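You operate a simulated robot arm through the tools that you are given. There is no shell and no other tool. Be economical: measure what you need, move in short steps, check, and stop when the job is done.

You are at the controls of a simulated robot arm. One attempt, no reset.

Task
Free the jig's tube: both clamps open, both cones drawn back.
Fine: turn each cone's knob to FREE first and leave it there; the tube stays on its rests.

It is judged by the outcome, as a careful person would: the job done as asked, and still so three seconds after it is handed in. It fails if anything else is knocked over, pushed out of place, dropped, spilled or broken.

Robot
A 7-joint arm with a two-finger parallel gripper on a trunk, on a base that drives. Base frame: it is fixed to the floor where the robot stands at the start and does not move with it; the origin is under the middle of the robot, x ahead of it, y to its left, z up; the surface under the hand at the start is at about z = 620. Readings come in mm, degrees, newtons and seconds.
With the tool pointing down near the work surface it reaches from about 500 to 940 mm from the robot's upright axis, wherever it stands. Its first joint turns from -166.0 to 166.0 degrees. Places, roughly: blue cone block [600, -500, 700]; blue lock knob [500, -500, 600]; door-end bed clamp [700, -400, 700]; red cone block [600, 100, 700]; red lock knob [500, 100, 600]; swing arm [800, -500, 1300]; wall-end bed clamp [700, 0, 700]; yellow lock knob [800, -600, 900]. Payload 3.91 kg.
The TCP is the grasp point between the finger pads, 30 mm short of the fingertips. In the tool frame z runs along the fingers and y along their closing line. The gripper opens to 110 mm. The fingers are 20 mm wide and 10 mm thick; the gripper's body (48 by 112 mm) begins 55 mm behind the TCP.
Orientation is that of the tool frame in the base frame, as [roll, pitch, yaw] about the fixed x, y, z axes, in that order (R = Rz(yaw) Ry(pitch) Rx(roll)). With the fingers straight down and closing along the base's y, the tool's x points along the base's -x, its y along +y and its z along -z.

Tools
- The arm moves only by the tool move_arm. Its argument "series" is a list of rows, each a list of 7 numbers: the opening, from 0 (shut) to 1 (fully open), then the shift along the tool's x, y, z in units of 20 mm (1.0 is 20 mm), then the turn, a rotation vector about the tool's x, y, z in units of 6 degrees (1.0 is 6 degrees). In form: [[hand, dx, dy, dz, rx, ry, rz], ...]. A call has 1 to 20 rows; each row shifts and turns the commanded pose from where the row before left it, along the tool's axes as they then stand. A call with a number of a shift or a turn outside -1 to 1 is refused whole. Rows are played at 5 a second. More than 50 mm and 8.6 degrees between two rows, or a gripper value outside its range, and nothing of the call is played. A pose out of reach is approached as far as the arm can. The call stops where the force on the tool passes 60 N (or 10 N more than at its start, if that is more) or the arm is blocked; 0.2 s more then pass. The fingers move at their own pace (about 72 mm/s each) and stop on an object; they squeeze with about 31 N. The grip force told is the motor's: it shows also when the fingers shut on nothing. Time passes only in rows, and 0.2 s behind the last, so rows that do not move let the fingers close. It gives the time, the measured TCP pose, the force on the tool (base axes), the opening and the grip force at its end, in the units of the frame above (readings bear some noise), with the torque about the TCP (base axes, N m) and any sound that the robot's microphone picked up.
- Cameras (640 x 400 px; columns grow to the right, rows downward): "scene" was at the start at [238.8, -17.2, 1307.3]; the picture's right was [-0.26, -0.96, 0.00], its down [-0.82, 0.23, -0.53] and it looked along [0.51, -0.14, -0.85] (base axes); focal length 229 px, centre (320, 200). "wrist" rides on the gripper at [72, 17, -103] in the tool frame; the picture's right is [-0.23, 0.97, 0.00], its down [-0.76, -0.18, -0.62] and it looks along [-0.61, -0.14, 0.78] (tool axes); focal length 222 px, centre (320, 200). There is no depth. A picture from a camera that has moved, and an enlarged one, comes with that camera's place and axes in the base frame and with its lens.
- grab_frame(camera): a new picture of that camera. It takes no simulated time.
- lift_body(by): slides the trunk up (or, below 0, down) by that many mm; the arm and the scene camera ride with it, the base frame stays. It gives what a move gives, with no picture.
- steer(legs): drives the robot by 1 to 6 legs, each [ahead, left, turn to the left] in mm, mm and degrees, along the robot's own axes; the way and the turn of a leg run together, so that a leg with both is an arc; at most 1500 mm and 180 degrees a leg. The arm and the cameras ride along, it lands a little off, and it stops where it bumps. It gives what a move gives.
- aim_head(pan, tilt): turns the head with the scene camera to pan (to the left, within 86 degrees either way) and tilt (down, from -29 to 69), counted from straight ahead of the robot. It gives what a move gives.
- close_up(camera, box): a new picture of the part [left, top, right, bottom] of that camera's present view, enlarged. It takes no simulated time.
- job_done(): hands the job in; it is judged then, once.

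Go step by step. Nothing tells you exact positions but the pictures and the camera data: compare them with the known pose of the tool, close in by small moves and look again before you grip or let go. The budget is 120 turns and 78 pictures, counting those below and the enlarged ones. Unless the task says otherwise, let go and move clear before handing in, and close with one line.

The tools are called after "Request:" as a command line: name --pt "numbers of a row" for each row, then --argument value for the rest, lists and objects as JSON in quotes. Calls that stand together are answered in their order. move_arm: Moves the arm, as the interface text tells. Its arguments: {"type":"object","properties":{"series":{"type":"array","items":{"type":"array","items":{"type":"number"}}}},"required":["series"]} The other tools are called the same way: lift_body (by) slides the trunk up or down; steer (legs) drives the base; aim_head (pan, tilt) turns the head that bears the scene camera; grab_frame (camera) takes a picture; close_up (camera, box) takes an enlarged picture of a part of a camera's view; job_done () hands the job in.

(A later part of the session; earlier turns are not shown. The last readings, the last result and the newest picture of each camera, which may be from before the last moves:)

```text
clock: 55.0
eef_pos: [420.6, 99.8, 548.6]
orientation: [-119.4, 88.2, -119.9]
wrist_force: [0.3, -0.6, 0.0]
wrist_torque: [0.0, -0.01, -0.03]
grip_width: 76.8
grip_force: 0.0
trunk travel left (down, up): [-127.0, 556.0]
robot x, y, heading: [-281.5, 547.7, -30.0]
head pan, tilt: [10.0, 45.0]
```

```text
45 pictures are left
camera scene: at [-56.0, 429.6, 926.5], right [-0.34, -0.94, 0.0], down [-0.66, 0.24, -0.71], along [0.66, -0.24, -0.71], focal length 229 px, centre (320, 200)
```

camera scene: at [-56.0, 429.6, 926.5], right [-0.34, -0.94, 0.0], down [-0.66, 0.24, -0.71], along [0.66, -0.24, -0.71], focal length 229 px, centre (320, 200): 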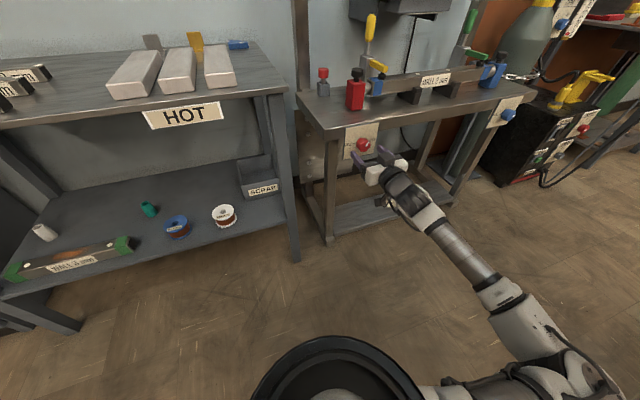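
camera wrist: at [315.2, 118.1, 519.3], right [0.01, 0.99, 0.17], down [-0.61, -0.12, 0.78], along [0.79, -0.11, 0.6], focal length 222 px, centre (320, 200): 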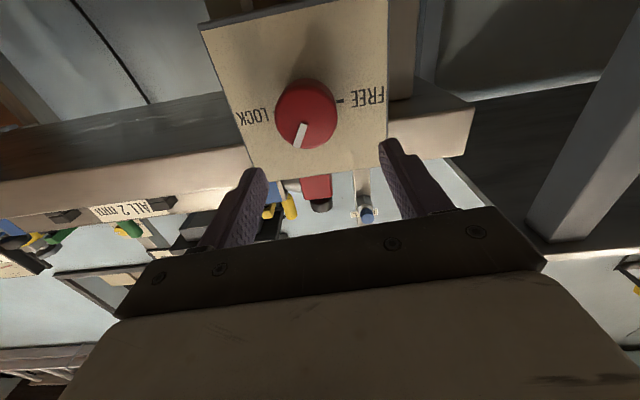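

The arm has room now. I'll come level with the knob, advance, grip, and turn another stroke.

Request:
move_arm --pt "0.7 -0.65 0 0 0 0 0" --pt "0.7 0 0 0.5 0 0 0" --pt "0.7 0 0 0.55 0 0 0" --pt "0.4 0 0 0 0 0 0" --pt "0 0 0 0 0 0 0" --pt "0 0 0 0 0 0 0" --pt "0 0 0 0 0 0 0"

Request:
move_arm --pt "0 0 0 0 0 0 -1" --pt "0 0 0 0 0 0 -1" --pt "0 0 0 0 0 0 -1" --pt "0 0 0 0 0 0 -1" --pt "0 0 0 0 0 0 -1" --pt "0 0 0 0 0 0 -1" --pt "0 0 0 0 0 0 -1" --pt "0 0 0 0 0 0 -1" --pt "0 0 0 0 0 0 -1" --pt "0 0 0 0 0 0 -1" --pt "0 0 0 0 0 0 0"

Request:
close_up --camera "scene" --box '[330, 105, 426, 165]'

```text
clock: 56.6
eef_pos: [441.4, 102.8, 560.6]
orientation: [-118.0, 88.3, -118.2]
wrist_force: [-6.9, 17.1, -2.4]
wrist_torque: [-0.01, -0.59, 0.61]
grip_width: 37.3
grip_force: 45.3
trunk travel left (down, up): [-127.0, 556.0]
robot x, y, heading: [-281.6, 539.7, -30.2]
head pan, tilt: [10.0, 45.0]
```

```text
clock: 58.8
eef_pos: [442.8, 102.2, 561.4]
orientation: [-92.9, 31.4, -91.1]
wrist_force: [9.3, -0.8, -15.0]
wrist_torque: [0.01, -0.78, -0.59]
grip_width: 38.1
grip_force: 44.8
out of reach, approached as far as the arm can: row 10
trunk travel left (down, up): [-127.0, 556.0]
robot x, y, heading: [-281.3, 541.7, -30.0]
head pan, tilt: [10.0, 45.0]
stopped in row 10: the force on the tool passed its limit at 71 N (the readings are from after the stop); the commanded pose is now the measured one
```

```text
6.67 times, centred on (378, 135) of scene
camera zoom: at [-54.9, 429.5, 926.1], right [-0.34, -0.94, 0.0], down [-0.67, 0.24, -0.71], along [0.66, -0.24, -0.71], focal length 1527 px, centre (-67, 633)
```

zoom: 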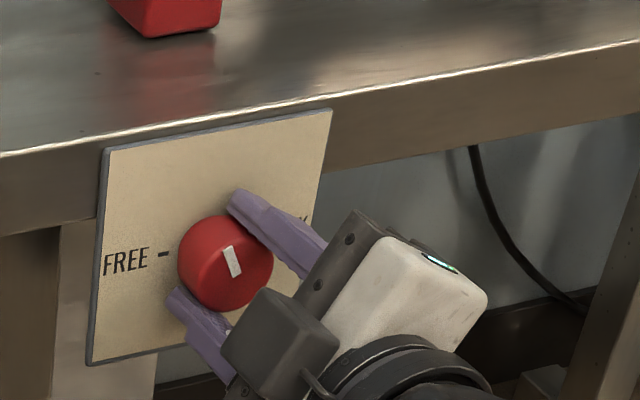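

The pointer has passed the top. I'll release, wind the hand back further this time, and do the last stroke.

Request:
move_arm --pt "0.7 0 0 0 0 0 0" --pt "0.7 0 0 -0.4 0 0 0" --pt "0.7 0 0 -0.4 0 0 1" --pt "0.7 0 0 0 0 0 1" --pt "0.7 0 0 0 0 0 1" --pt "0.7 0 0 0 0 0 1" --pt "0.7 0 0 0 0 0 1" --pt "0.7 0 0 0 0 0 1" --pt "0.7 0 0 0 0 0 1" --pt "0.7 0 0 0 0 0 1" --pt "0.7 0 0 0 0 0 1" --pt "0.7 0 0 0 0 0 1" --pt "0.7 0 0 0 0 0 1" --pt "0.7 0 0 0 0 0 1" --pt "0.7 0 0 0 0 0 1" --pt "0.7 0 0 0 0 0 0"

Request:
grab_frame --camera "wrist"

```text
clock: 62.2
eef_pos: [426.1, 102.0, 565.7]
orientation: [96.5, 70.5, 96.6]
wrist_force: [-0.3, 0.0, -0.3]
wrist_torque: [0.0, 0.01, 0.01]
grip_width: 76.9
grip_force: 0.0
trunk travel left (down, up): [-127.0, 556.0]
robot x, y, heading: [-283.7, 543.1, -30.3]
head pan, tilt: [10.0, 45.0]
```

```text
43 pictures are left
camera wrist: at [319.8, 140.5, 507.5], right [0.01, 0.84, 0.54], down [-0.59, -0.43, 0.68], along [0.8, -0.33, 0.5], focal length 222 px, centre (320, 200)
```

wrist: 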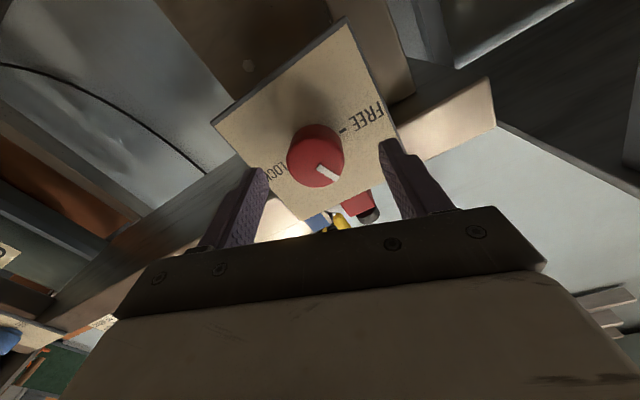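

Request:
move_arm --pt "0.7 0.2 -0.07 0.4 0 0 0" --pt "0.7 0 0 0.4 0 0 0" --pt "0.4 0 0 0 0 0 0" --pt "0 0 0 0 0 0 0" --pt "0 0 0 0 0 0 0" --pt "0 0 0 0 0 0 0"

Request:
move_arm --pt "0 0 0 0 0 0 -1" --pt "0 0 0 0 0 0 -1" --pt "0 0 0 0 0 0 -1" --pt "0 0 0 0 0 0 -1" --pt "0 0 0 0 0 0 -1" --pt "0 0 0 0 0 0 -1" --pt "0 0 0 0 0 0 -1" --pt "0 0 0 0 0 0 -1" --pt "0 0 0 0 0 0 -1" --pt "0 0 0 0 0 0 -1" --pt "0 0 0 0 0 0 -1" --pt "0 0 0 0 0 0 0"

Request:
close_up --camera "scene" --box '[330, 105, 426, 165]'

```text
clock: 63.6
eef_pos: [441.9, 101.8, 561.2]
orientation: [96.5, 70.6, 96.7]
wrist_force: [5.0, -3.5, -0.7]
wrist_torque: [0.0, -0.24, 0.67]
grip_width: 37.7
grip_force: 44.7
trunk travel left (down, up): [-127.0, 556.0]
robot x, y, heading: [-282.3, 543.5, -30.3]
head pan, tilt: [10.0, 45.0]
```

```text
clock: 66.2
eef_pos: [440.8, 102.4, 559.7]
orientation: [-93.0, 43.1, -91.5]
wrist_force: [2.5, -5.3, -1.2]
wrist_torque: [0.0, -0.22, -1.59]
grip_width: 38.2
grip_force: 45.5
trunk travel left (down, up): [-127.0, 556.0]
robot x, y, heading: [-285.0, 541.0, -30.4]
head pan, tilt: [10.0, 45.0]
```

```text
6.67 times, centred on (378, 135) of scene
camera zoom: at [-56.0, 429.7, 926.4], right [-0.34, -0.94, 0.0], down [-0.66, 0.24, -0.71], along [0.66, -0.24, -0.71], focal length 1527 px, centre (-67, 633)
```

zoom: 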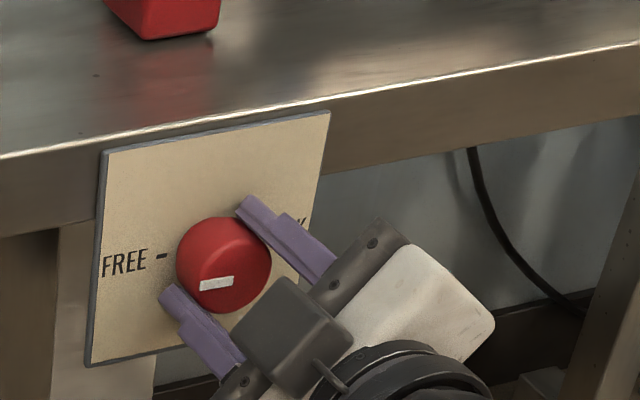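

The red pointer now lines up with FREE. I'll let go, back off, and shift the base sideways to the blue knob.

Request:
move_arm --pt "0.8 0 0 0 0 0 0" --pt "0.9 0 0 -0.6 0 0 0" --pt "1 0 0 -1 0 0 1" --pt "1 0 0 -1 0 0 1" --pt "1 0 0 0 0 0 1" --pt "1 0 0 0 0 0 1" --pt "1 0 0 0 0 0 1" --pt "1 0 0 0 0 0 1" --pt "1 0 0 0 0 0 1" --pt "1 0 0 0 0 0 1" --pt "1 0 0 0 0 0 1" --pt "1 0 0 0 0 0 1" --pt "1 0 0 0 0 0 1" --pt "1 0 0 0 0 0 0"

Request:
close_up --camera "scene" --box '[330, 105, 426, 165]'

Request:
steer --legs '[[276, -517, 0]]'

Request:
aim_head --pan 15 --tilt 35

Request:
grab_frame --camera "scene"

Request:
grab_frame --camera "wrist"

```text
clock: 69.2
eef_pos: [389.9, 102.0, 562.3]
orientation: [96.4, 70.5, 96.6]
wrist_force: [-0.5, -0.8, 0.1]
wrist_torque: [0.0, -0.01, -0.01]
grip_width: 109.7
grip_force: 0.1
trunk travel left (down, up): [-127.0, 556.0]
robot x, y, heading: [-283.7, 543.5, -30.1]
head pan, tilt: [10.0, 45.0]
```

```text
6.67 times, centred on (378, 135) of scene
camera zoom: at [-56.0, 429.9, 926.5], right [-0.34, -0.94, 0.0], down [-0.66, 0.24, -0.71], along [0.66, -0.24, -0.71], focal length 1527 px, centre (-67, 633)
```

zoom: 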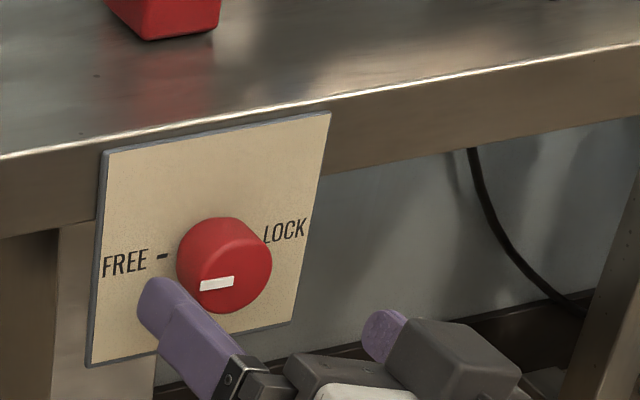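

```text
clock: 73.7
eef_pos: [368.5, -480.6, 563.6]
orientation: [96.5, 70.6, 96.7]
wrist_force: [0.8, 0.2, -0.9]
wrist_torque: [0.01, -0.02, 0.03]
grip_width: 109.9
grip_force: 0.1
trunk travel left (down, up): [-127.0, 556.0]
robot x, y, heading: [-301.7, -41.3, -30.1]
head pan, tilt: [10.0, 45.0]
```

```text
clock: 74.4
eef_pos: [368.4, -480.6, 562.2]
orientation: [96.6, 70.6, 96.7]
wrist_force: [0.7, -0.5, -0.7]
wrist_torque: [-0.01, -0.02, -0.02]
grip_width: 110.0
grip_force: 0.0
trunk travel left (down, up): [-127.0, 556.0]
robot x, y, heading: [-304.0, -41.6, -30.1]
head pan, tilt: [15.0, 35.0]
```

```text
40 pictures are left
camera scene: at [-68.2, -147.8, 941.2], right [-0.26, -0.97, 0.0], down [-0.55, 0.15, -0.82], along [0.79, -0.21, -0.57], focal length 229 px, centre (320, 200)
```

scene: 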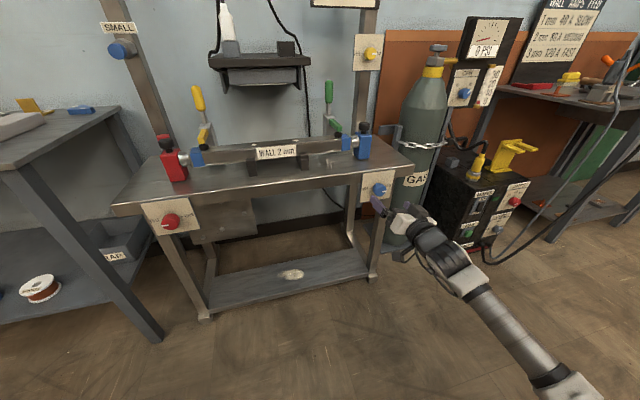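

```text
39 pictures are left
camera wrist: at [262.6, -442.6, 504.5], right [0.01, 0.84, 0.54], down [-0.59, -0.43, 0.68], along [0.8, -0.33, 0.5], focal length 222 px, centre (320, 200)
```

wrist: 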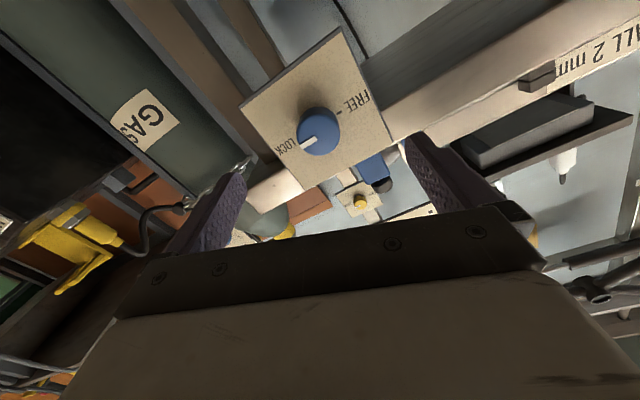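

The red knob is at FREE. The blue knob is at about (452, -481, 559), in line with the hand; I'll wind back a bit more and advance.

Request:
move_arm --pt "1 0 0 0.5 0 0 1" --pt "1 0 0 0.7 0 0 1" --pt "0.8 0 0 0.7 0 0 1" --pt "0.7 0 0 0.5 0 0 1" --pt "0.7 0 0 0.6 0 0 0" --pt "0.7 0 0 0 0 0 0"

Request:
grab_frame --camera "wrist"

```text
clock: 75.8
eef_pos: [426.0, -479.4, 576.8]
orientation: [93.0, 48.1, 92.5]
wrist_force: [-0.1, 0.1, 0.7]
wrist_torque: [-0.04, -0.02, 0.0]
grip_width: 77.0
grip_force: 0.1
trunk travel left (down, up): [-127.0, 556.0]
robot x, y, heading: [-299.5, -39.2, -30.1]
head pan, tilt: [15.0, 35.0]
```

```text
38 pictures are left
camera wrist: at [321.3, -420.0, 538.0], right [0.02, 0.57, 0.82], down [-0.6, -0.65, 0.47], along [0.8, -0.5, 0.33], focal length 222 px, centre (320, 200)
```

wrist: 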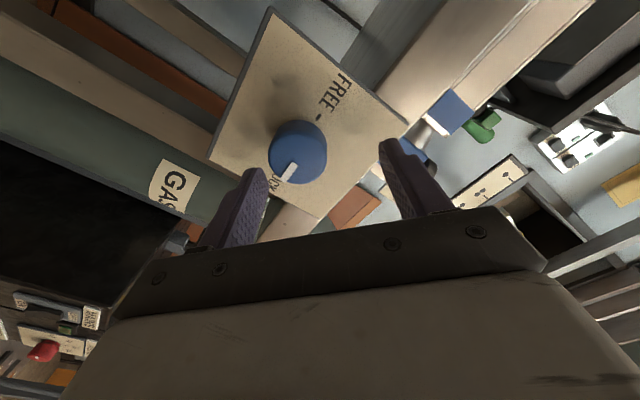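

The hand drifted 17 mm high. I'll correct down along the tool axes, advance and grip.

Request:
move_arm --pt "0.7 0.67 -0.6 0 0 0 0" --pt "0.7 0 0 0.4 0 0 0" --pt "0.7 0 0 0.35 0 0 0" --pt "0.7 0 0 0 0 0 0"

Request:
grab_frame --camera "wrist"

```text
clock: 76.8
eef_pos: [438.1, -480.5, 564.5]
orientation: [92.9, 48.7, 92.4]
wrist_force: [-0.2, 0.2, -1.3]
wrist_torque: [0.0, 0.01, 0.0]
grip_width: 76.6
grip_force: 0.0
trunk travel left (down, up): [-127.0, 556.0]
robot x, y, heading: [-303.5, -40.1, -30.0]
head pan, tilt: [15.0, 35.0]
```

```text
37 pictures are left
camera wrist: at [334.4, -421.1, 525.6], right [0.02, 0.58, 0.81], down [-0.6, -0.64, 0.48], along [0.8, -0.5, 0.34], focal length 222 px, centre (320, 200)
```

wrist: 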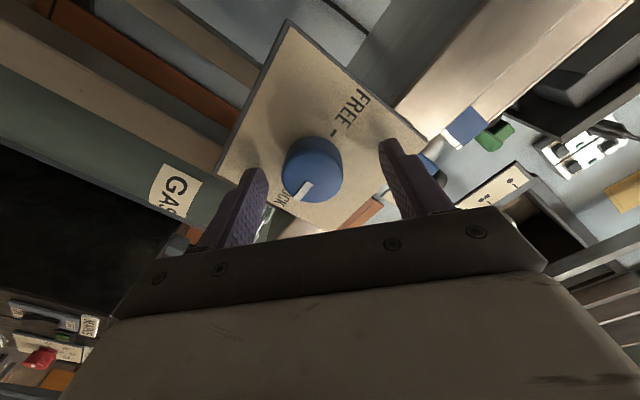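

Request:
move_arm --pt "0.7 0.28 -0.12 0.15 0 0 0" --pt "0.5 0 0 0 0 0 0" --pt "0 0 0 0 0 0 0" --pt "0 0 0 0 0 0 0" --pt "0 0 0 0 0 0 0"

Request:
move_arm --pt "0 0 0 0 0 0 -1" --pt "0 0 0 0 0 0 -1" --pt "0 0 0 0 0 0 -1" --pt "0 0 0 0 0 0 -1" --pt "0 0 0 0 0 0 -1" --pt "0 0 0 0 0 0 -1" --pt "0 0 0 0 0 0 -1" --pt "0 0 0 0 0 0 -1" --pt "0 0 0 0 0 0 -1" --pt "0 0 0 0 0 0 -1" --pt "0 0 0 0 0 0 -1" --pt "0 0 0 0 0 0 -1" --pt "0 0 0 0 0 0 -1" --pt "0 0 0 0 0 0 -1" --pt "0 0 0 0 0 0 -1" --pt "0 0 0 0 0 0 0"

Request:
close_up --camera "scene" --box '[340, 160, 420, 210]'

```text
clock: 78.0
eef_pos: [441.8, -481.3, 559.5]
orientation: [93.3, 48.9, 92.6]
wrist_force: [-11.6, -19.9, -16.2]
wrist_torque: [-0.1, 0.12, 0.51]
grip_width: 38.2
grip_force: 45.2
trunk travel left (down, up): [-127.0, 556.0]
robot x, y, heading: [-304.6, -41.4, -30.1]
head pan, tilt: [15.0, 35.0]
```

```text
clock: 78.7
eef_pos: [442.5, -481.5, 559.2]
orientation: [91.1, 62.6, 91.2]
wrist_force: [-10.8, 4.3, 6.1]
wrist_torque: [-0.04, 0.5, -0.37]
grip_width: 37.6
grip_force: 44.7
trunk travel left (down, up): [-127.0, 556.0]
robot x, y, heading: [-305.9, -40.4, -30.3]
head pan, tilt: [15.0, 35.0]
stopped in row 3: the force on the tool passed its limit at 62 N (the readings are from after the stop); the commanded pose is now the measured one
```

```text
8.00 times, centred on (380, 185) of scene
camera zoom: at [-71.5, -144.8, 942.9], right [-0.26, -0.97, 0.0], down [-0.55, 0.15, -0.82], along [0.79, -0.22, -0.57], focal length 1833 px, centre (-160, 320)
```

zoom: 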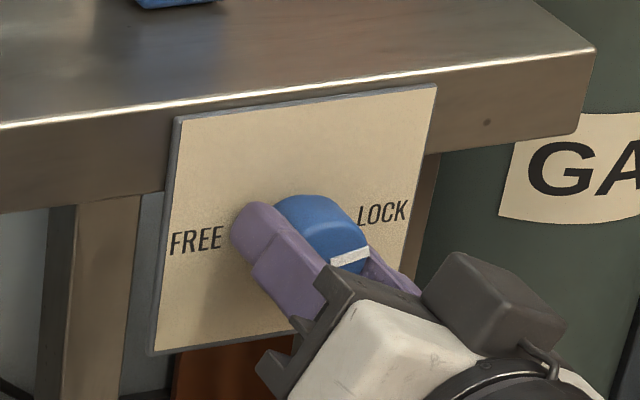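

Fingertips rub the panel. I'll ease back 3 mm and continue turning.

Request:
move_arm --pt "0.5 0 0 0 0 0 0" --pt "0.5 0 0 -0.15 0 0 0" --pt "0 0 0 0 0 0 0" --pt "0 0 0 0 0 0 0" --pt "0 0 0 0 0 0 -1" --pt "0 0 0 0 0 0 -1" --pt "0 0 0 0 0 0 -1" --pt "0 0 0 0 0 0 -1" --pt "0 0 0 0 0 0 -1" --pt "0 0 0 0 0 0 -1" --pt "0 0 0 0 0 0 -1" --pt "0 0 0 0 0 0 -1" --pt "0 0 0 0 0 0 -1" --pt "0 0 0 0 0 0 -1" --pt "0 0 0 0 0 0 -1" --pt "0 0 0 0 0 0 -1" --pt "0 0 0 0 0 0 -1" --pt "0 0 0 0 0 0 0"

Request:
close_up --camera "scene" --box '[340, 160, 420, 210]'

```text
clock: 82.5
eef_pos: [438.7, -488.1, 555.3]
orientation: [-90.6, 40.2, -90.9]
wrist_force: [31.7, -31.9, 29.2]
wrist_torque: [0.34, -0.04, -0.95]
grip_width: 37.0
grip_force: 45.4
trunk travel left (down, up): [-127.0, 556.0]
robot x, y, heading: [-303.1, -40.3, -30.3]
head pan, tilt: [15.0, 35.0]
```

```text
8.00 times, centred on (380, 185) of scene
camera zoom: at [-69.6, -148.6, 941.8], right [-0.26, -0.96, 0.0], down [-0.55, 0.15, -0.82], along [0.79, -0.22, -0.57], focal length 1833 px, centre (-160, 320)
```

zoom: 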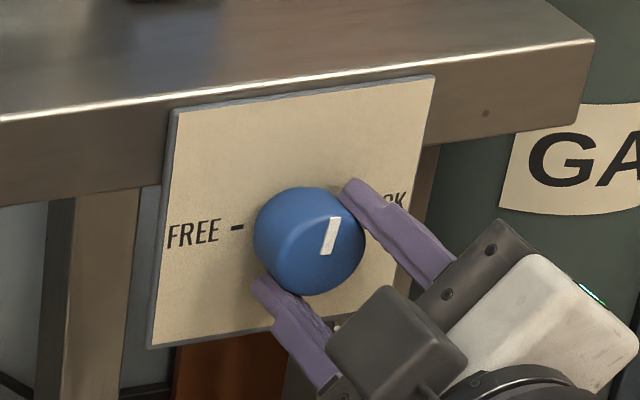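

The blue pointer is at the top. I'll release, wind back, and regrip for the last stroke.

Request:
move_arm --pt "0.7 0 0 0 0 0 0" --pt "0.7 0 0 -0.5 0 0 0" --pt "0.7 0 0 0 0 0 1" --pt "0.7 0 0 0 0 0 1" --pt "0.7 0 0 0 0 0 1" --pt "0.7 0 0 0 0 0 1" --pt "0.7 0 0 0 0 0 1" --pt "0.7 0 0 0 0 0 1" --pt "0.7 0 0 0 0 0 1" --pt "0.7 0 0 0 0 0 1" --pt "0.7 0 0 0 0 0 1" --pt "0.7 0 0 0 0 0 1" --pt "0.7 0 0 0 0 0 1" --pt "0.7 0 0 0 0 0 1" --pt "0.7 0 0 0 0 0 1" --pt "0.7 0 0 0 0 0 1" --pt "0.7 0 0 0 0 0 1" --pt "0.7 0 0 0 0 0 1" --pt "0.7 0 0 0 0 0 0"

Request:
grab_frame --camera "wrist"

```text
clock: 86.7
eef_pos: [427.1, -485.7, 582.6]
orientation: [91.9, 48.8, 91.5]
wrist_force: [0.1, -0.2, 0.2]
wrist_torque: [0.02, 0.02, 0.01]
grip_width: 76.8
grip_force: 0.1
trunk travel left (down, up): [-127.0, 556.0]
robot x, y, heading: [-306.2, -41.9, -30.4]
head pan, tilt: [15.0, 35.0]
stopped in row 19: the arm was blocked; the commanded pose is now the measured one
```

```text
34 pictures are left
camera wrist: at [323.0, -425.4, 542.7], right [0.02, 0.58, 0.81], down [-0.61, -0.64, 0.47], along [0.79, -0.51, 0.35], focal length 222 px, centre (320, 200)
```

wrist: 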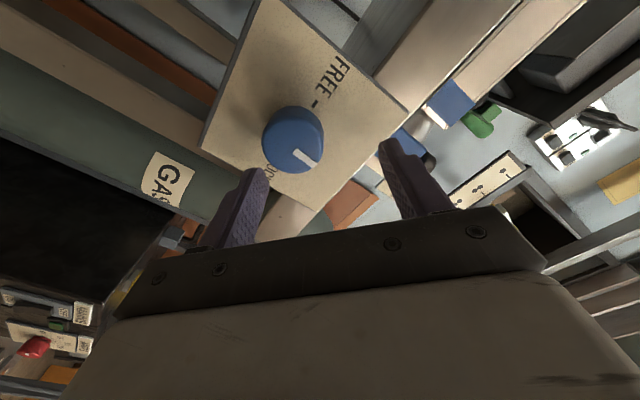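

The elbow is resting low again, so I'll raise the trunk 30 and bring the hand down with the arm.

Request:
lift_body --by 30

Request:
move_arm --pt "0.7 0.74 -0.67 0 0 0 0" --pt "0.7 0.74 -0.67 0 0 0 0" --pt "0.7 0 0 0 0 0 0"

```text
clock: 87.5
eef_pos: [428.4, -487.4, 592.7]
orientation: [92.2, 47.0, 91.6]
wrist_force: [0.3, -0.1, 0.9]
wrist_torque: [0.0, 0.0, -0.02]
grip_width: 77.0
grip_force: 0.2
trunk travel left (down, up): [-157.0, 526.0]
robot x, y, heading: [-301.2, -39.5, -30.3]
head pan, tilt: [15.0, 35.0]
```

```text
clock: 88.3
eef_pos: [426.8, -487.0, 554.2]
orientation: [92.3, 47.1, 91.5]
wrist_force: [-1.0, 0.5, 0.2]
wrist_torque: [0.0, 0.0, 0.0]
grip_width: 76.9
grip_force: 0.0
trunk travel left (down, up): [-157.0, 526.0]
robot x, y, heading: [-304.9, -39.1, -30.2]
head pan, tilt: [15.0, 35.0]
```

Request:
move_arm --pt "0.7 0.02 0.42 0 0 0 0" --pt "0.7 0 0 0.6 0 0 0" --pt "0.5 0 0 0 0 0 0" --pt "0 0 0 0 0 0 0" --pt "0 0 0 0 0 0 0" --pt "0 0 0 0 0 0 0"

Request:
move_arm --pt "0 0 0 0 0 0 -1" --pt "0 0 0 0 0 0 -1" --pt "0 0 0 0 0 0 -1" --pt "0 0 0 0 0 0 -1" --pt "0 0 0 0 0 0 -1" --pt "0 0 0 0 0 0 -1" --pt "0 0 0 0 0 0 -1" --pt "0 0 0 0 0 0 -1" --pt "0 0 0 0 0 0 -1" --pt "0 0 0 0 0 0 -1" --pt "0 0 0 0 0 0 -1" --pt "0 0 0 0 0 0 -1" --pt "0 0 0 0 0 0 -1" --pt "0 0 0 0 0 0 -1" --pt "0 0 0 0 0 0 -1" --pt "0 0 0 0 0 0 0"

Request:
close_up --camera "scene" --box '[340, 160, 436, 220]'

```text
clock: 89.7
eef_pos: [439.7, -479.7, 557.5]
orientation: [92.2, 47.1, 91.6]
wrist_force: [3.0, -1.3, -0.3]
wrist_torque: [0.02, -0.8, 0.7]
grip_width: 37.7
grip_force: 44.9
trunk travel left (down, up): [-157.0, 526.0]
robot x, y, heading: [-304.3, -39.6, -30.1]
head pan, tilt: [15.0, 35.0]
```

```text
clock: 93.1
eef_pos: [438.9, -483.6, 558.9]
orientation: [-92.2, 42.8, -91.8]
wrist_force: [-2.0, -21.9, -1.2]
wrist_torque: [0.02, -0.47, -1.54]
grip_width: 37.6
grip_force: 45.0
trunk travel left (down, up): [-157.0, 526.0]
robot x, y, heading: [-301.0, -42.7, -30.1]
head pan, tilt: [15.0, 35.0]
```

```text
6.67 times, centred on (388, 190) of scene
camera zoom: at [-68.9, -149.1, 971.2], right [-0.26, -0.96, 0.0], down [-0.55, 0.15, -0.82], along [0.79, -0.21, -0.57], focal length 1527 px, centre (-133, 267)
```

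zoom: 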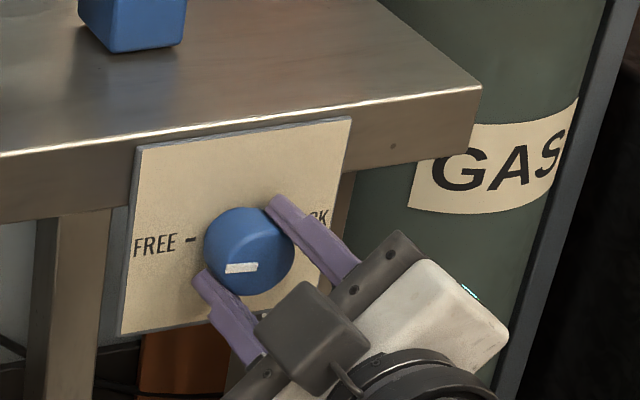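

The blue pointer lines up with FREE. I'll release, back off and raise the trunk clear before going to the cones.

Request:
move_arm --pt "0.8 0 0 0 0 0 0" --pt "1 0 0 -0.6 0 0 0" --pt "1 0 0 -1 0 0 1" --pt "1 0 0 -1 0 0 1" --pt "1 0 0 -1 0 0 1" --pt "1 0 0 0 0 0 1" --pt "1 0 0 0 0 0 1" --pt "1 0 0 0 0 0 1" --pt "1 0 0 0 0 0 1" --pt "1 0 0 0 0 0 1"

Request:
close_up --camera "scene" --box '[340, 160, 436, 220]'

Request:
lift_body --by 400

Request:
lift_body --by 100

```text
clock: 95.3
eef_pos: [367.6, -480.1, 560.1]
orientation: [147.7, 88.2, 147.7]
wrist_force: [0.0, 0.5, -0.4]
wrist_torque: [0.01, 0.04, 0.0]
grip_width: 109.9
grip_force: 0.2
trunk travel left (down, up): [-157.0, 526.0]
robot x, y, heading: [-299.5, -41.2, -30.1]
head pan, tilt: [15.0, 35.0]
```

```text
6.67 times, centred on (388, 190) of scene
camera zoom: at [-68.7, -148.5, 971.3], right [-0.26, -0.97, 0.0], down [-0.55, 0.15, -0.82], along [0.79, -0.21, -0.57], focal length 1527 px, centre (-133, 267)
```

zoom: 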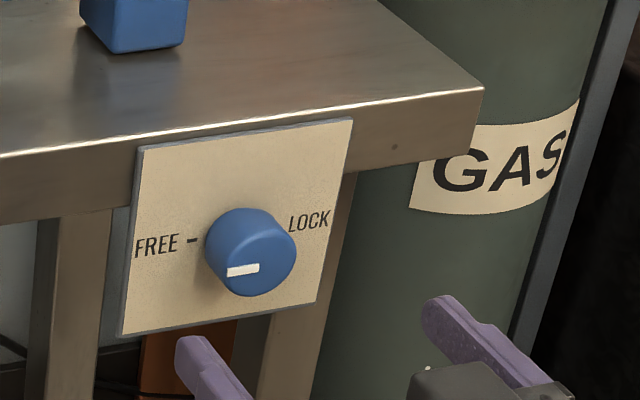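

```text
clock: 99.1
eef_pos: [367.5, -479.7, 960.5]
orientation: [150.3, 88.3, 150.4]
wrist_force: [0.1, -0.3, 0.4]
wrist_torque: [0.02, -0.02, 0.01]
grip_width: 110.0
grip_force: 0.1
trunk travel left (down, up): [-557.0, 126.0]
robot x, y, heading: [-304.4, -39.5, -30.1]
head pan, tilt: [15.0, 35.0]
```

```text
clock: 100.5
eef_pos: [368.4, -480.4, 1060.7]
orientation: [150.2, 88.2, 150.2]
wrist_force: [-0.4, -0.9, 1.2]
wrist_torque: [0.01, 0.0, 0.0]
grip_width: 109.9
grip_force: 0.1
trunk travel left (down, up): [-657.0, 26.0]
robot x, y, heading: [-303.3, -37.7, -30.6]
head pan, tilt: [15.0, 35.0]
```

Both knobs are at FREE and the hand is high above the bench. Now I'll point the tool down, square the base, and move it in front of the jig.

Request:
move_arm --pt "1 0 0 0 0 1 0" --pt "1 0 0 0 0 1 0" --pt "1 0 0 0 0 1 0" --pt "1 0 0 0 0 1 0" --pt "1 0 0 0 0 1 0" --pt "1 0 0 0 0 1 0" --pt "1 0 0 0 0 1 0" --pt "1 0 0 0 0 1 0" --pt "1 0 0 0 0 1 0" --pt "1 0 0 0 0 1 0" --pt "1 0 0 0 0 1 0" --pt "1 0 0 0 0 1 0" --pt "1 0 0 0 0 1 0" --pt "1 0 0 0 0 1 0" --pt "1 0 0 0 0 0.8 0"

Request:
steer --legs '[[0, 0, 30]]'

```text
clock: 103.7
eef_pos: [367.6, -478.7, 1061.1]
orientation: [179.2, -0.4, 179.9]
wrist_force: [-0.1, 0.1, -0.2]
wrist_torque: [0.01, 0.0, 0.0]
grip_width: 109.7
grip_force: 0.0
trunk travel left (down, up): [-657.0, 26.0]
robot x, y, heading: [-310.3, -39.7, -29.9]
head pan, tilt: [15.0, 35.0]
```

```text
clock: 105.6
eef_pos: [496.3, -83.0, 1060.9]
orientation: [179.1, -0.2, -149.7]
wrist_force: [-0.6, -0.4, 0.2]
wrist_torque: [-0.01, -0.02, 0.0]
grip_width: 110.1
grip_force: 0.0
trunk travel left (down, up): [-657.0, 26.0]
robot x, y, heading: [-307.0, -44.5, 0.0]
head pan, tilt: [15.0, 35.0]
```

Request:
move_arm --pt "1 0 0 0 0 0 1" --pt "1 0 0 0 0 0 1" --pt "1 0 0 0 0 0 1" --pt "1 0 0 0 0 0 1" --pt "1 0 0 0 0 0 1" --pt "1 1 0 0 0 0 0" --pt "1 1 0 0 0 0 0" --pt "1 1 0 0 0 0 0" --pt "1 1 0 0 0 0 0" --pt "1 1 0 0 0 0 0" --pt "1 1 0 0 0 0 0" --pt "1 0 0 0 0 0 0"

Request:
steer --legs '[[220, -145, 0]]'

Request:
aim_head --pan 10 --tilt 45

Request:
grab_frame --camera "scene"

Request:
grab_frame --camera "wrist"

```text
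clock: 108.2
eef_pos: [377.9, -82.7, 1062.6]
orientation: [179.4, -0.7, -179.8]
wrist_force: [0.4, 0.0, 1.1]
wrist_torque: [-0.02, 0.03, 0.0]
grip_width: 110.0
grip_force: 0.1
trunk travel left (down, up): [-657.0, 26.0]
robot x, y, heading: [-300.6, -45.2, -0.0]
head pan, tilt: [15.0, 35.0]
```

```text
clock: 110.1
eef_pos: [601.6, -228.0, 1062.2]
orientation: [179.4, -0.7, -179.8]
wrist_force: [0.4, -0.4, -0.5]
wrist_torque: [0.02, 0.02, 0.0]
grip_width: 110.3
grip_force: 0.0
trunk travel left (down, up): [-657.0, 26.0]
robot x, y, heading: [-77.1, -185.7, -0.0]
head pan, tilt: [15.0, 35.0]
```

```text
clock: 110.8
eef_pos: [600.9, -228.0, 1062.9]
orientation: [179.4, -0.6, -179.9]
wrist_force: [-0.2, 0.1, 0.1]
wrist_torque: [0.0, -0.03, 0.02]
grip_width: 110.2
grip_force: 0.0
trunk travel left (down, up): [-657.0, 26.0]
robot x, y, heading: [-77.9, -189.7, 0.1]
head pan, tilt: [10.0, 45.0]
```

```text
31 pictures are left
camera scene: at [171.8, -169.9, 1456.5], right [0.17, -0.98, 0.0], down [-0.7, -0.12, -0.71], along [0.7, 0.12, -0.71], focal length 229 px, centre (320, 200)
```

scene: 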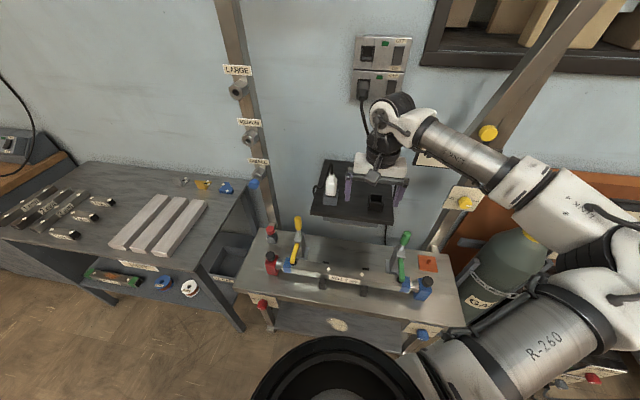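

```text
30 pictures are left
camera wrist: at [528.6, -213.2, 1167.8], right [0.22, 0.97, 0.01], down [0.77, -0.18, 0.61], along [0.6, -0.13, -0.79], focal length 222 px, centre (320, 200)
```

wrist: 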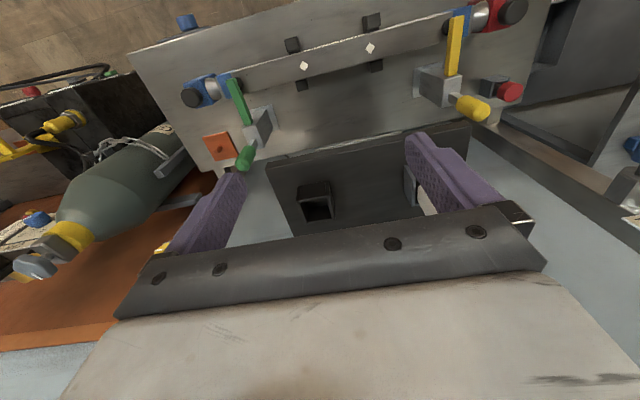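

I'm now over the jig with the tool down. I'll go above the blue cone's handle first and descend partway.

Request:
move_arm --pt "1 0.7 -1 0 0 0 0" --pt "1 0.65 -1 0 0 0 0" --pt "1 0 -1 0 0 0 0" --pt "1 0 -1 0 0 0 0" --pt "1 0 -1 0 0 0 0" --pt "1 0 -1 0 0 0 0" --pt "1 0 -1 0 0 0 0" --pt "1 0 -1 0 0 0 0" --pt "1 0 -1 0 0 0 0" --pt "1 0 -1 0 0 0 0" --pt "1 0 -1 0 0 0 0" --pt "1 0 -0.85 0 0 0 0" --pt "1 0 0 0 0 0 0"

Request:
lift_body --by -220

Request:
grab_frame --camera "wrist"

```text
clock: 113.6
eef_pos: [573.7, -465.2, 1060.8]
orientation: [179.3, -0.8, -179.8]
wrist_force: [-0.3, -0.1, -0.8]
wrist_torque: [0.03, -0.02, 0.0]
grip_width: 109.9
grip_force: 0.1
trunk travel left (down, up): [-657.0, 26.0]
robot x, y, heading: [-79.8, -185.1, -0.1]
head pan, tilt: [10.0, 45.0]
```

```text
clock: 115.9
eef_pos: [573.6, -464.9, 841.6]
orientation: [179.4, -0.7, -179.8]
wrist_force: [0.5, 0.1, -0.1]
wrist_torque: [0.01, -0.01, -0.03]
grip_width: 109.8
grip_force: 0.1
trunk travel left (down, up): [-437.0, 246.0]
robot x, y, heading: [-79.1, -186.0, -0.2]
head pan, tilt: [10.0, 45.0]
```

```text
29 pictures are left
camera wrist: at [502.5, -450.5, 946.1], right [0.22, 0.97, 0.01], down [0.77, -0.18, 0.61], along [0.6, -0.13, -0.79], focal length 222 px, centre (320, 200)
```

wrist: 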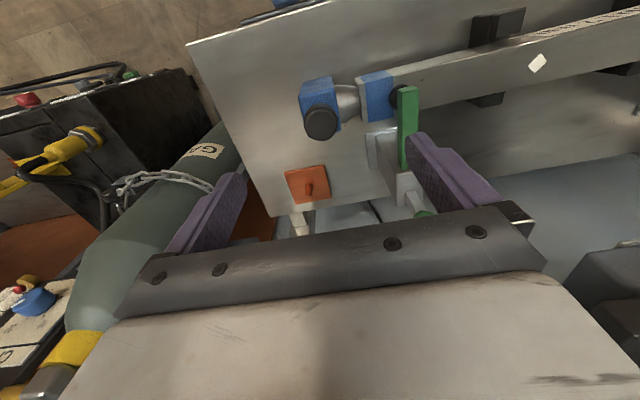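

The blue handle is directly below the hand. I'll narrow the fingers, descend to straddle it, and check.

Request:
move_arm --pt "0.55 0 0 0 0 0 0" --pt "0.55 0 0 1 0 0 0" --pt "0.55 0 0 1 0 0 0" --pt "0.55 0 0 1 0 0 0" --pt "0.55 0 0 1 0 0 0" --pt "0.55 0 0 1 0 0 0" --pt "0.55 0 0 0.1 0 0 0" --pt "0.55 0 0 0 0 0 0"

Request:
grab_frame --camera "wrist"

```text
clock: 117.7
eef_pos: [571.5, -464.2, 739.8]
orientation: [179.4, -0.7, -179.8]
wrist_force: [0.8, 0.4, 0.5]
wrist_torque: [-0.02, 0.0, 0.01]
grip_width: 60.5
grip_force: 0.1
trunk travel left (down, up): [-437.0, 246.0]
robot x, y, heading: [-78.9, -186.3, -0.2]
head pan, tilt: [10.0, 45.0]
```

```text
28 pictures are left
camera wrist: at [501.2, -449.6, 844.0], right [0.22, 0.97, 0.01], down [0.77, -0.18, 0.61], along [0.6, -0.13, -0.79], focal length 222 px, centre (320, 200)
```

wrist: 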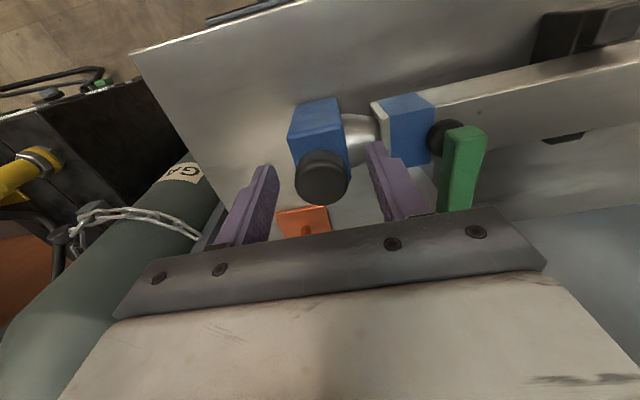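

Fingers straddle the blue handle. I'll close on it.

Request:
move_arm --pt "0.3 0 0 0.15 0 0 0" --pt "0 0 0 0 0 0 0" --pt "0 0 0 0 0 0 0" --pt "0 0 0 0 0 0 0"

Request:
move_arm --pt "0 0 -0.4 0 0 0 0" --pt "0 0 -0.4 0 0 0 0" --pt "0 0 -0.4 0 0 0 0" --pt "0 0 0 0 0 0 0"

Request:
grab_frame --camera "wrist"

```text
clock: 118.7
eef_pos: [572.9, -463.9, 737.8]
orientation: [179.5, -0.7, -179.9]
wrist_force: [2.4, 0.0, 6.8]
wrist_torque: [-0.73, 0.02, 0.02]
grip_width: 33.8
grip_force: 45.2
trunk travel left (down, up): [-437.0, 246.0]
robot x, y, heading: [-81.6, -181.5, 0.1]
head pan, tilt: [10.0, 45.0]
```

```text
clock: 119.7
eef_pos: [572.6, -488.7, 735.9]
orientation: [179.5, -0.7, -179.8]
wrist_force: [8.0, 1.9, 15.0]
wrist_torque: [-0.55, 0.52, 0.05]
grip_width: 33.4
grip_force: 44.8
trunk travel left (down, up): [-437.0, 246.0]
robot x, y, heading: [-79.5, -185.6, -0.0]
head pan, tilt: [10.0, 45.0]
```

```text
27 pictures are left
camera wrist: at [501.2, -473.2, 841.8], right [0.22, 0.97, 0.01], down [0.77, -0.18, 0.61], along [0.6, -0.13, -0.79], focal length 222 px, centre (320, 200)
```

wrist: 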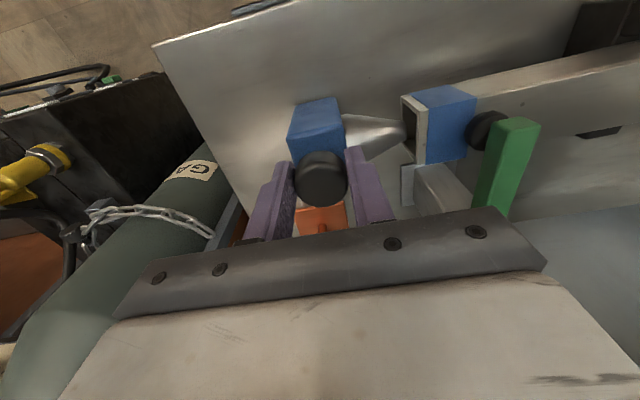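

The whole blue block slides freely, and the cone is almost out of the tube. I'll draw it back further.

Request:
move_arm --pt "0 0 -0.4 0 0 0 0" --pt "0 0 -0.4 0 0 0 0" --pt "0 0 -0.4 0 0 0 0" --pt "0 0 -0.4 0 0 0 0" --pt "0 0 -0.4 0 0 0 0" --pt "0 0 0 0 0 0 0"

Request:
grab_frame --camera "wrist"

```text
clock: 120.5
eef_pos: [573.9, -496.7, 737.1]
orientation: [178.4, -0.9, -178.5]
wrist_force: [-10.2, 10.0, 13.0]
wrist_torque: [-0.36, 0.35, 0.2]
grip_width: 33.9
grip_force: 45.3
trunk travel left (down, up): [-437.0, 246.0]
robot x, y, heading: [-83.1, -182.6, 0.3]
head pan, tilt: [10.0, 45.0]
stopped in row 4: the force on the tool passed its limit at 65 N (the readings are from after the stop); the commanded pose is now the measured one
```

```text
26 pictures are left
camera wrist: at [501.9, -486.4, 842.1], right [0.2, 0.98, 0.02], down [0.78, -0.17, 0.61], along [0.6, -0.1, -0.79], focal length 222 px, centre (320, 200)
```

wrist: 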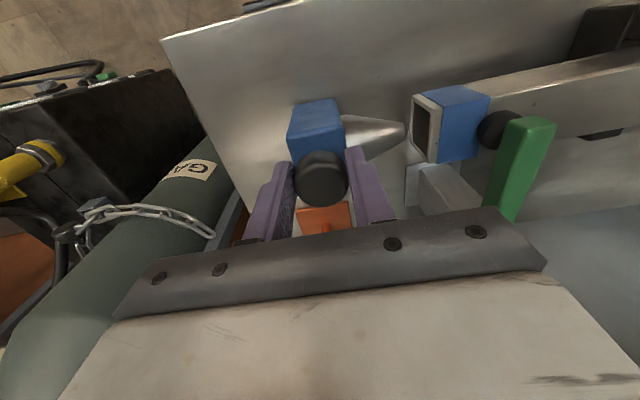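

The slide hit its end stop with the cone fully out of the tube. I'll release, rise, and move to the red handle.

Request:
move_arm --pt "0.55 0 0 0 0 0 0" --pt "0.55 0 0 0 0 0 0" --pt "0.55 0 0 -1 0 0 0" --pt "0.55 0 0 -1 0 0 0" --pt "0.55 0 0 -1 0 0 0" --pt "0.55 0 0 -1 0 0 0" --pt "0.55 0 0 -1 0 0 0" --pt "0.55 0 0 -1 0 0 0" --pt "0.55 0 0 -1 0 0 0" --pt "0.55 0 0 -1 0 0 0" --pt "0.55 0 0 -1 0 0 0" --pt "0.55 0 0 0 0 0 0"

Request:
grab_frame --camera "wrist"

```text
clock: 123.2
eef_pos: [575.7, -505.0, 915.2]
orientation: [178.4, -0.9, -178.7]
wrist_force: [0.5, -0.5, -0.7]
wrist_torque: [-0.03, 0.0, -0.02]
grip_width: 60.6
grip_force: 0.0
trunk travel left (down, up): [-437.0, 246.0]
robot x, y, heading: [-81.4, -182.5, 0.3]
head pan, tilt: [10.0, 45.0]
```

```text
25 pictures are left
camera wrist: at [505.4, -493.1, 1020.2], right [0.21, 0.98, 0.02], down [0.78, -0.18, 0.61], along [0.6, -0.11, -0.8], focal length 222 px, centre (320, 200)
```

wrist: 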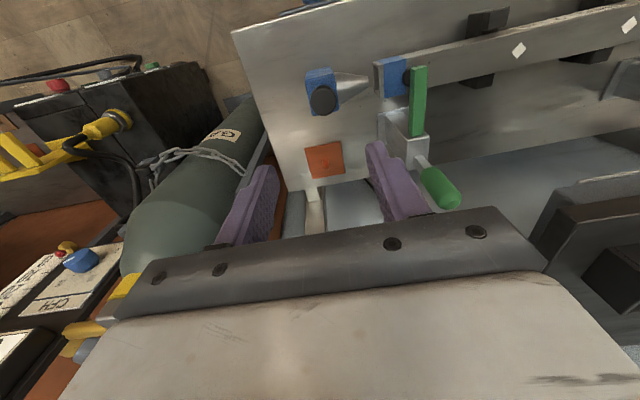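

The blue cone stays back. Now over to the red handle.

Request:
move_arm --pt "0.55 0 0 0 0.27 -0.15 0.22" --pt "0.55 0 1 0 0 0 0" --pt "0.55 0 1 0 0 0 0" --pt "0.55 0 1 0 0 0 0" --pt "0.55 0 1 0 0 0 0" --pt "0.55 0 1 0 0 0 0" --pt "0.55 0 1 0 0 0 0" --pt "0.55 0 1 0 0 0 0" --pt "0.55 0 1 0 0 0 0" --pt "0.55 0 1 0 0 0 0" --pt "0.55 0 1 0 0 0 0" --pt "0.55 0 1 0 0 0 0" --pt "0.55 0 1 0 0 0 0" --pt "0.55 0 1 0 0 0 0" --pt "0.55 0 1 0 0 0 0" --pt "0.55 0 1 0 0 0 0"

Request:
move_arm --pt "0.55 0 1 0 0 0 0" --pt "0.55 0 1 0 0 0 0" --pt "0.55 0 1 0 0 0 0" --pt "0.55 0 1 0 0 0 0" --pt "0.55 0 1 0 0 0 0" --pt "0.55 0 1 0 0 0 0" --pt "0.55 0 1 0 0 0 0" --pt "0.55 0 1 0 0 0 0" --pt "0.55 0 1 0 0 0 0" --pt "0.55 0 1 0 0 0 0" --pt "0.55 0 1 0 0 0 0" --pt "0.55 0 1 0 0 0 0" --pt "0.55 0 1 0 0 0 0" --pt "0.55 0 1 0 0 0 0" --pt "0.55 0 0.5 0 0 0 0" --pt "0.55 0 0 0 0 0 0"

Request:
grab_frame --camera "wrist"

```text
clock: 126.5
eef_pos: [576.8, -203.0, 913.1]
orientation: [180.0, 0.1, 180.0]
wrist_force: [0.6, 0.0, 0.0]
wrist_torque: [-0.03, 0.02, 0.0]
grip_width: 60.6
grip_force: 0.0
trunk travel left (down, up): [-437.0, 246.0]
robot x, y, heading: [-78.1, -186.8, 0.0]
head pan, tilt: [10.0, 45.0]
```

```text
clock: 129.9
eef_pos: [577.7, 85.8, 913.2]
orientation: [-179.9, 0.1, -180.0]
wrist_force: [-0.2, 0.1, -1.1]
wrist_torque: [0.03, 0.01, 0.05]
grip_width: 60.7
grip_force: 0.0
trunk travel left (down, up): [-437.0, 246.0]
robot x, y, heading: [-76.5, -184.5, 0.1]
head pan, tilt: [10.0, 45.0]
```

```text
24 pictures are left
camera wrist: at [505.0, 101.9, 1017.9], right [0.23, 0.97, 0.0], down [0.76, -0.18, 0.62], along [0.61, -0.14, -0.78], focal length 222 px, centre (320, 200)
```

wrist: 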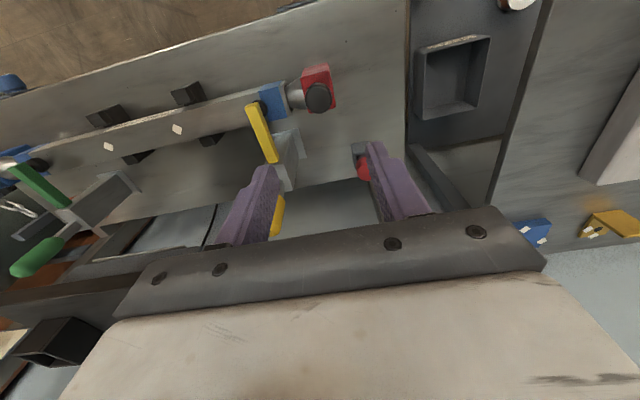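

The red handle is at (572, 86). I'll centre and descend on it.

Request:
move_arm --pt "0.55 0.25 0 1 0 0 0" --pt "0.55 0 0 1 0 0 0" --pt "0.55 0 0 1 0 0 0" --pt "0.55 0 0 1 0 0 0" --pt "0.55 0 0 1 0 0 0" --pt "0.55 0 0 1 0 0 0" --pt "0.55 0 0 1 0 0 0" --pt "0.55 0 0 1 0 0 0" --pt "0.55 0 0 0.75 0 0 0" --pt "0.55 0 0 0 0 0 0"

Request:
grab_frame --camera "wrist"

```text
clock: 132.2
eef_pos: [571.2, 86.0, 737.5]
orientation: [-179.9, 0.1, -180.0]
wrist_force: [0.2, -0.2, -0.2]
wrist_torque: [0.02, -0.01, -0.02]
grip_width: 60.5
grip_force: 0.0
trunk travel left (down, up): [-437.0, 246.0]
robot x, y, heading: [-81.7, -186.3, 0.1]
head pan, tilt: [10.0, 45.0]
```

```text
23 pictures are left
camera wrist: at [499.8, 101.5, 841.9], right [0.23, 0.97, 0.0], down [0.76, -0.18, 0.62], along [0.61, -0.14, -0.78], focal length 222 px, centre (320, 200)
```

wrist: 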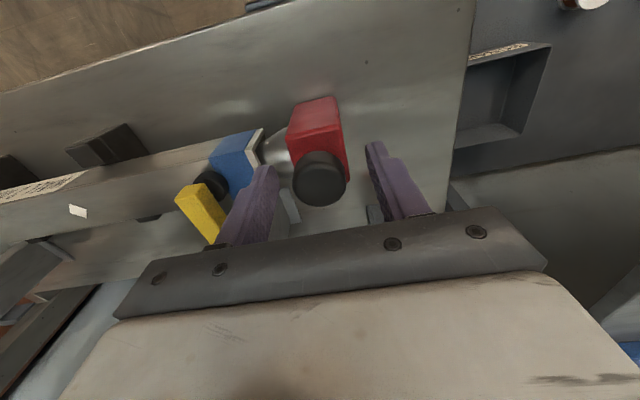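

Request:
move_arm --pt "0.3 0 0 0 0 0 0" --pt "0 0 0 0 0 0 0" --pt "0 0 0 0 0 0 0" --pt "0 0 0 0 0 0 0" --pt "0 0 0.4 0 0 0 0" --pt "0 0 0.4 0 0 0 0" --pt "0 0 0.4 0 0 0 0" --pt "0 0 0.4 0 0 0 0" --pt "0 0 0.4 0 0 0 0" --pt "0 0 0.4 0 0 0 0" --pt "0 0 0 0 0 0 0"

Request:
grab_frame --camera "wrist"

```text
clock: 134.3
eef_pos: [571.8, 118.7, 737.6]
orientation: [-178.6, -0.4, 179.3]
wrist_force: [-5.2, -9.3, 7.0]
wrist_torque: [0.43, -0.11, -0.09]
grip_width: 33.6
grip_force: 45.1
trunk travel left (down, up): [-437.0, 246.0]
robot x, y, heading: [-83.8, -180.8, -0.2]
head pan, tilt: [10.0, 45.0]
stopped in row 10: the force on the tool passed its limit at 66 N (the readings are from after the stop); the commanded pose is now the measured one
```

```text
22 pictures are left
camera wrist: at [500.8, 137.0, 841.9], right [0.24, 0.97, -0.02], down [0.76, -0.17, 0.62], along [0.6, -0.17, -0.78], focal length 222 px, centre (320, 200)
```

wrist: 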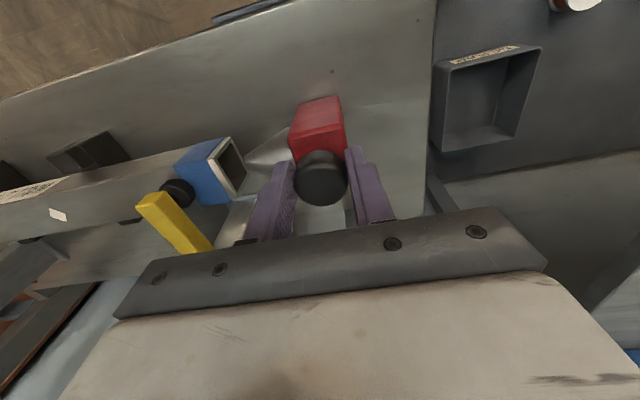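

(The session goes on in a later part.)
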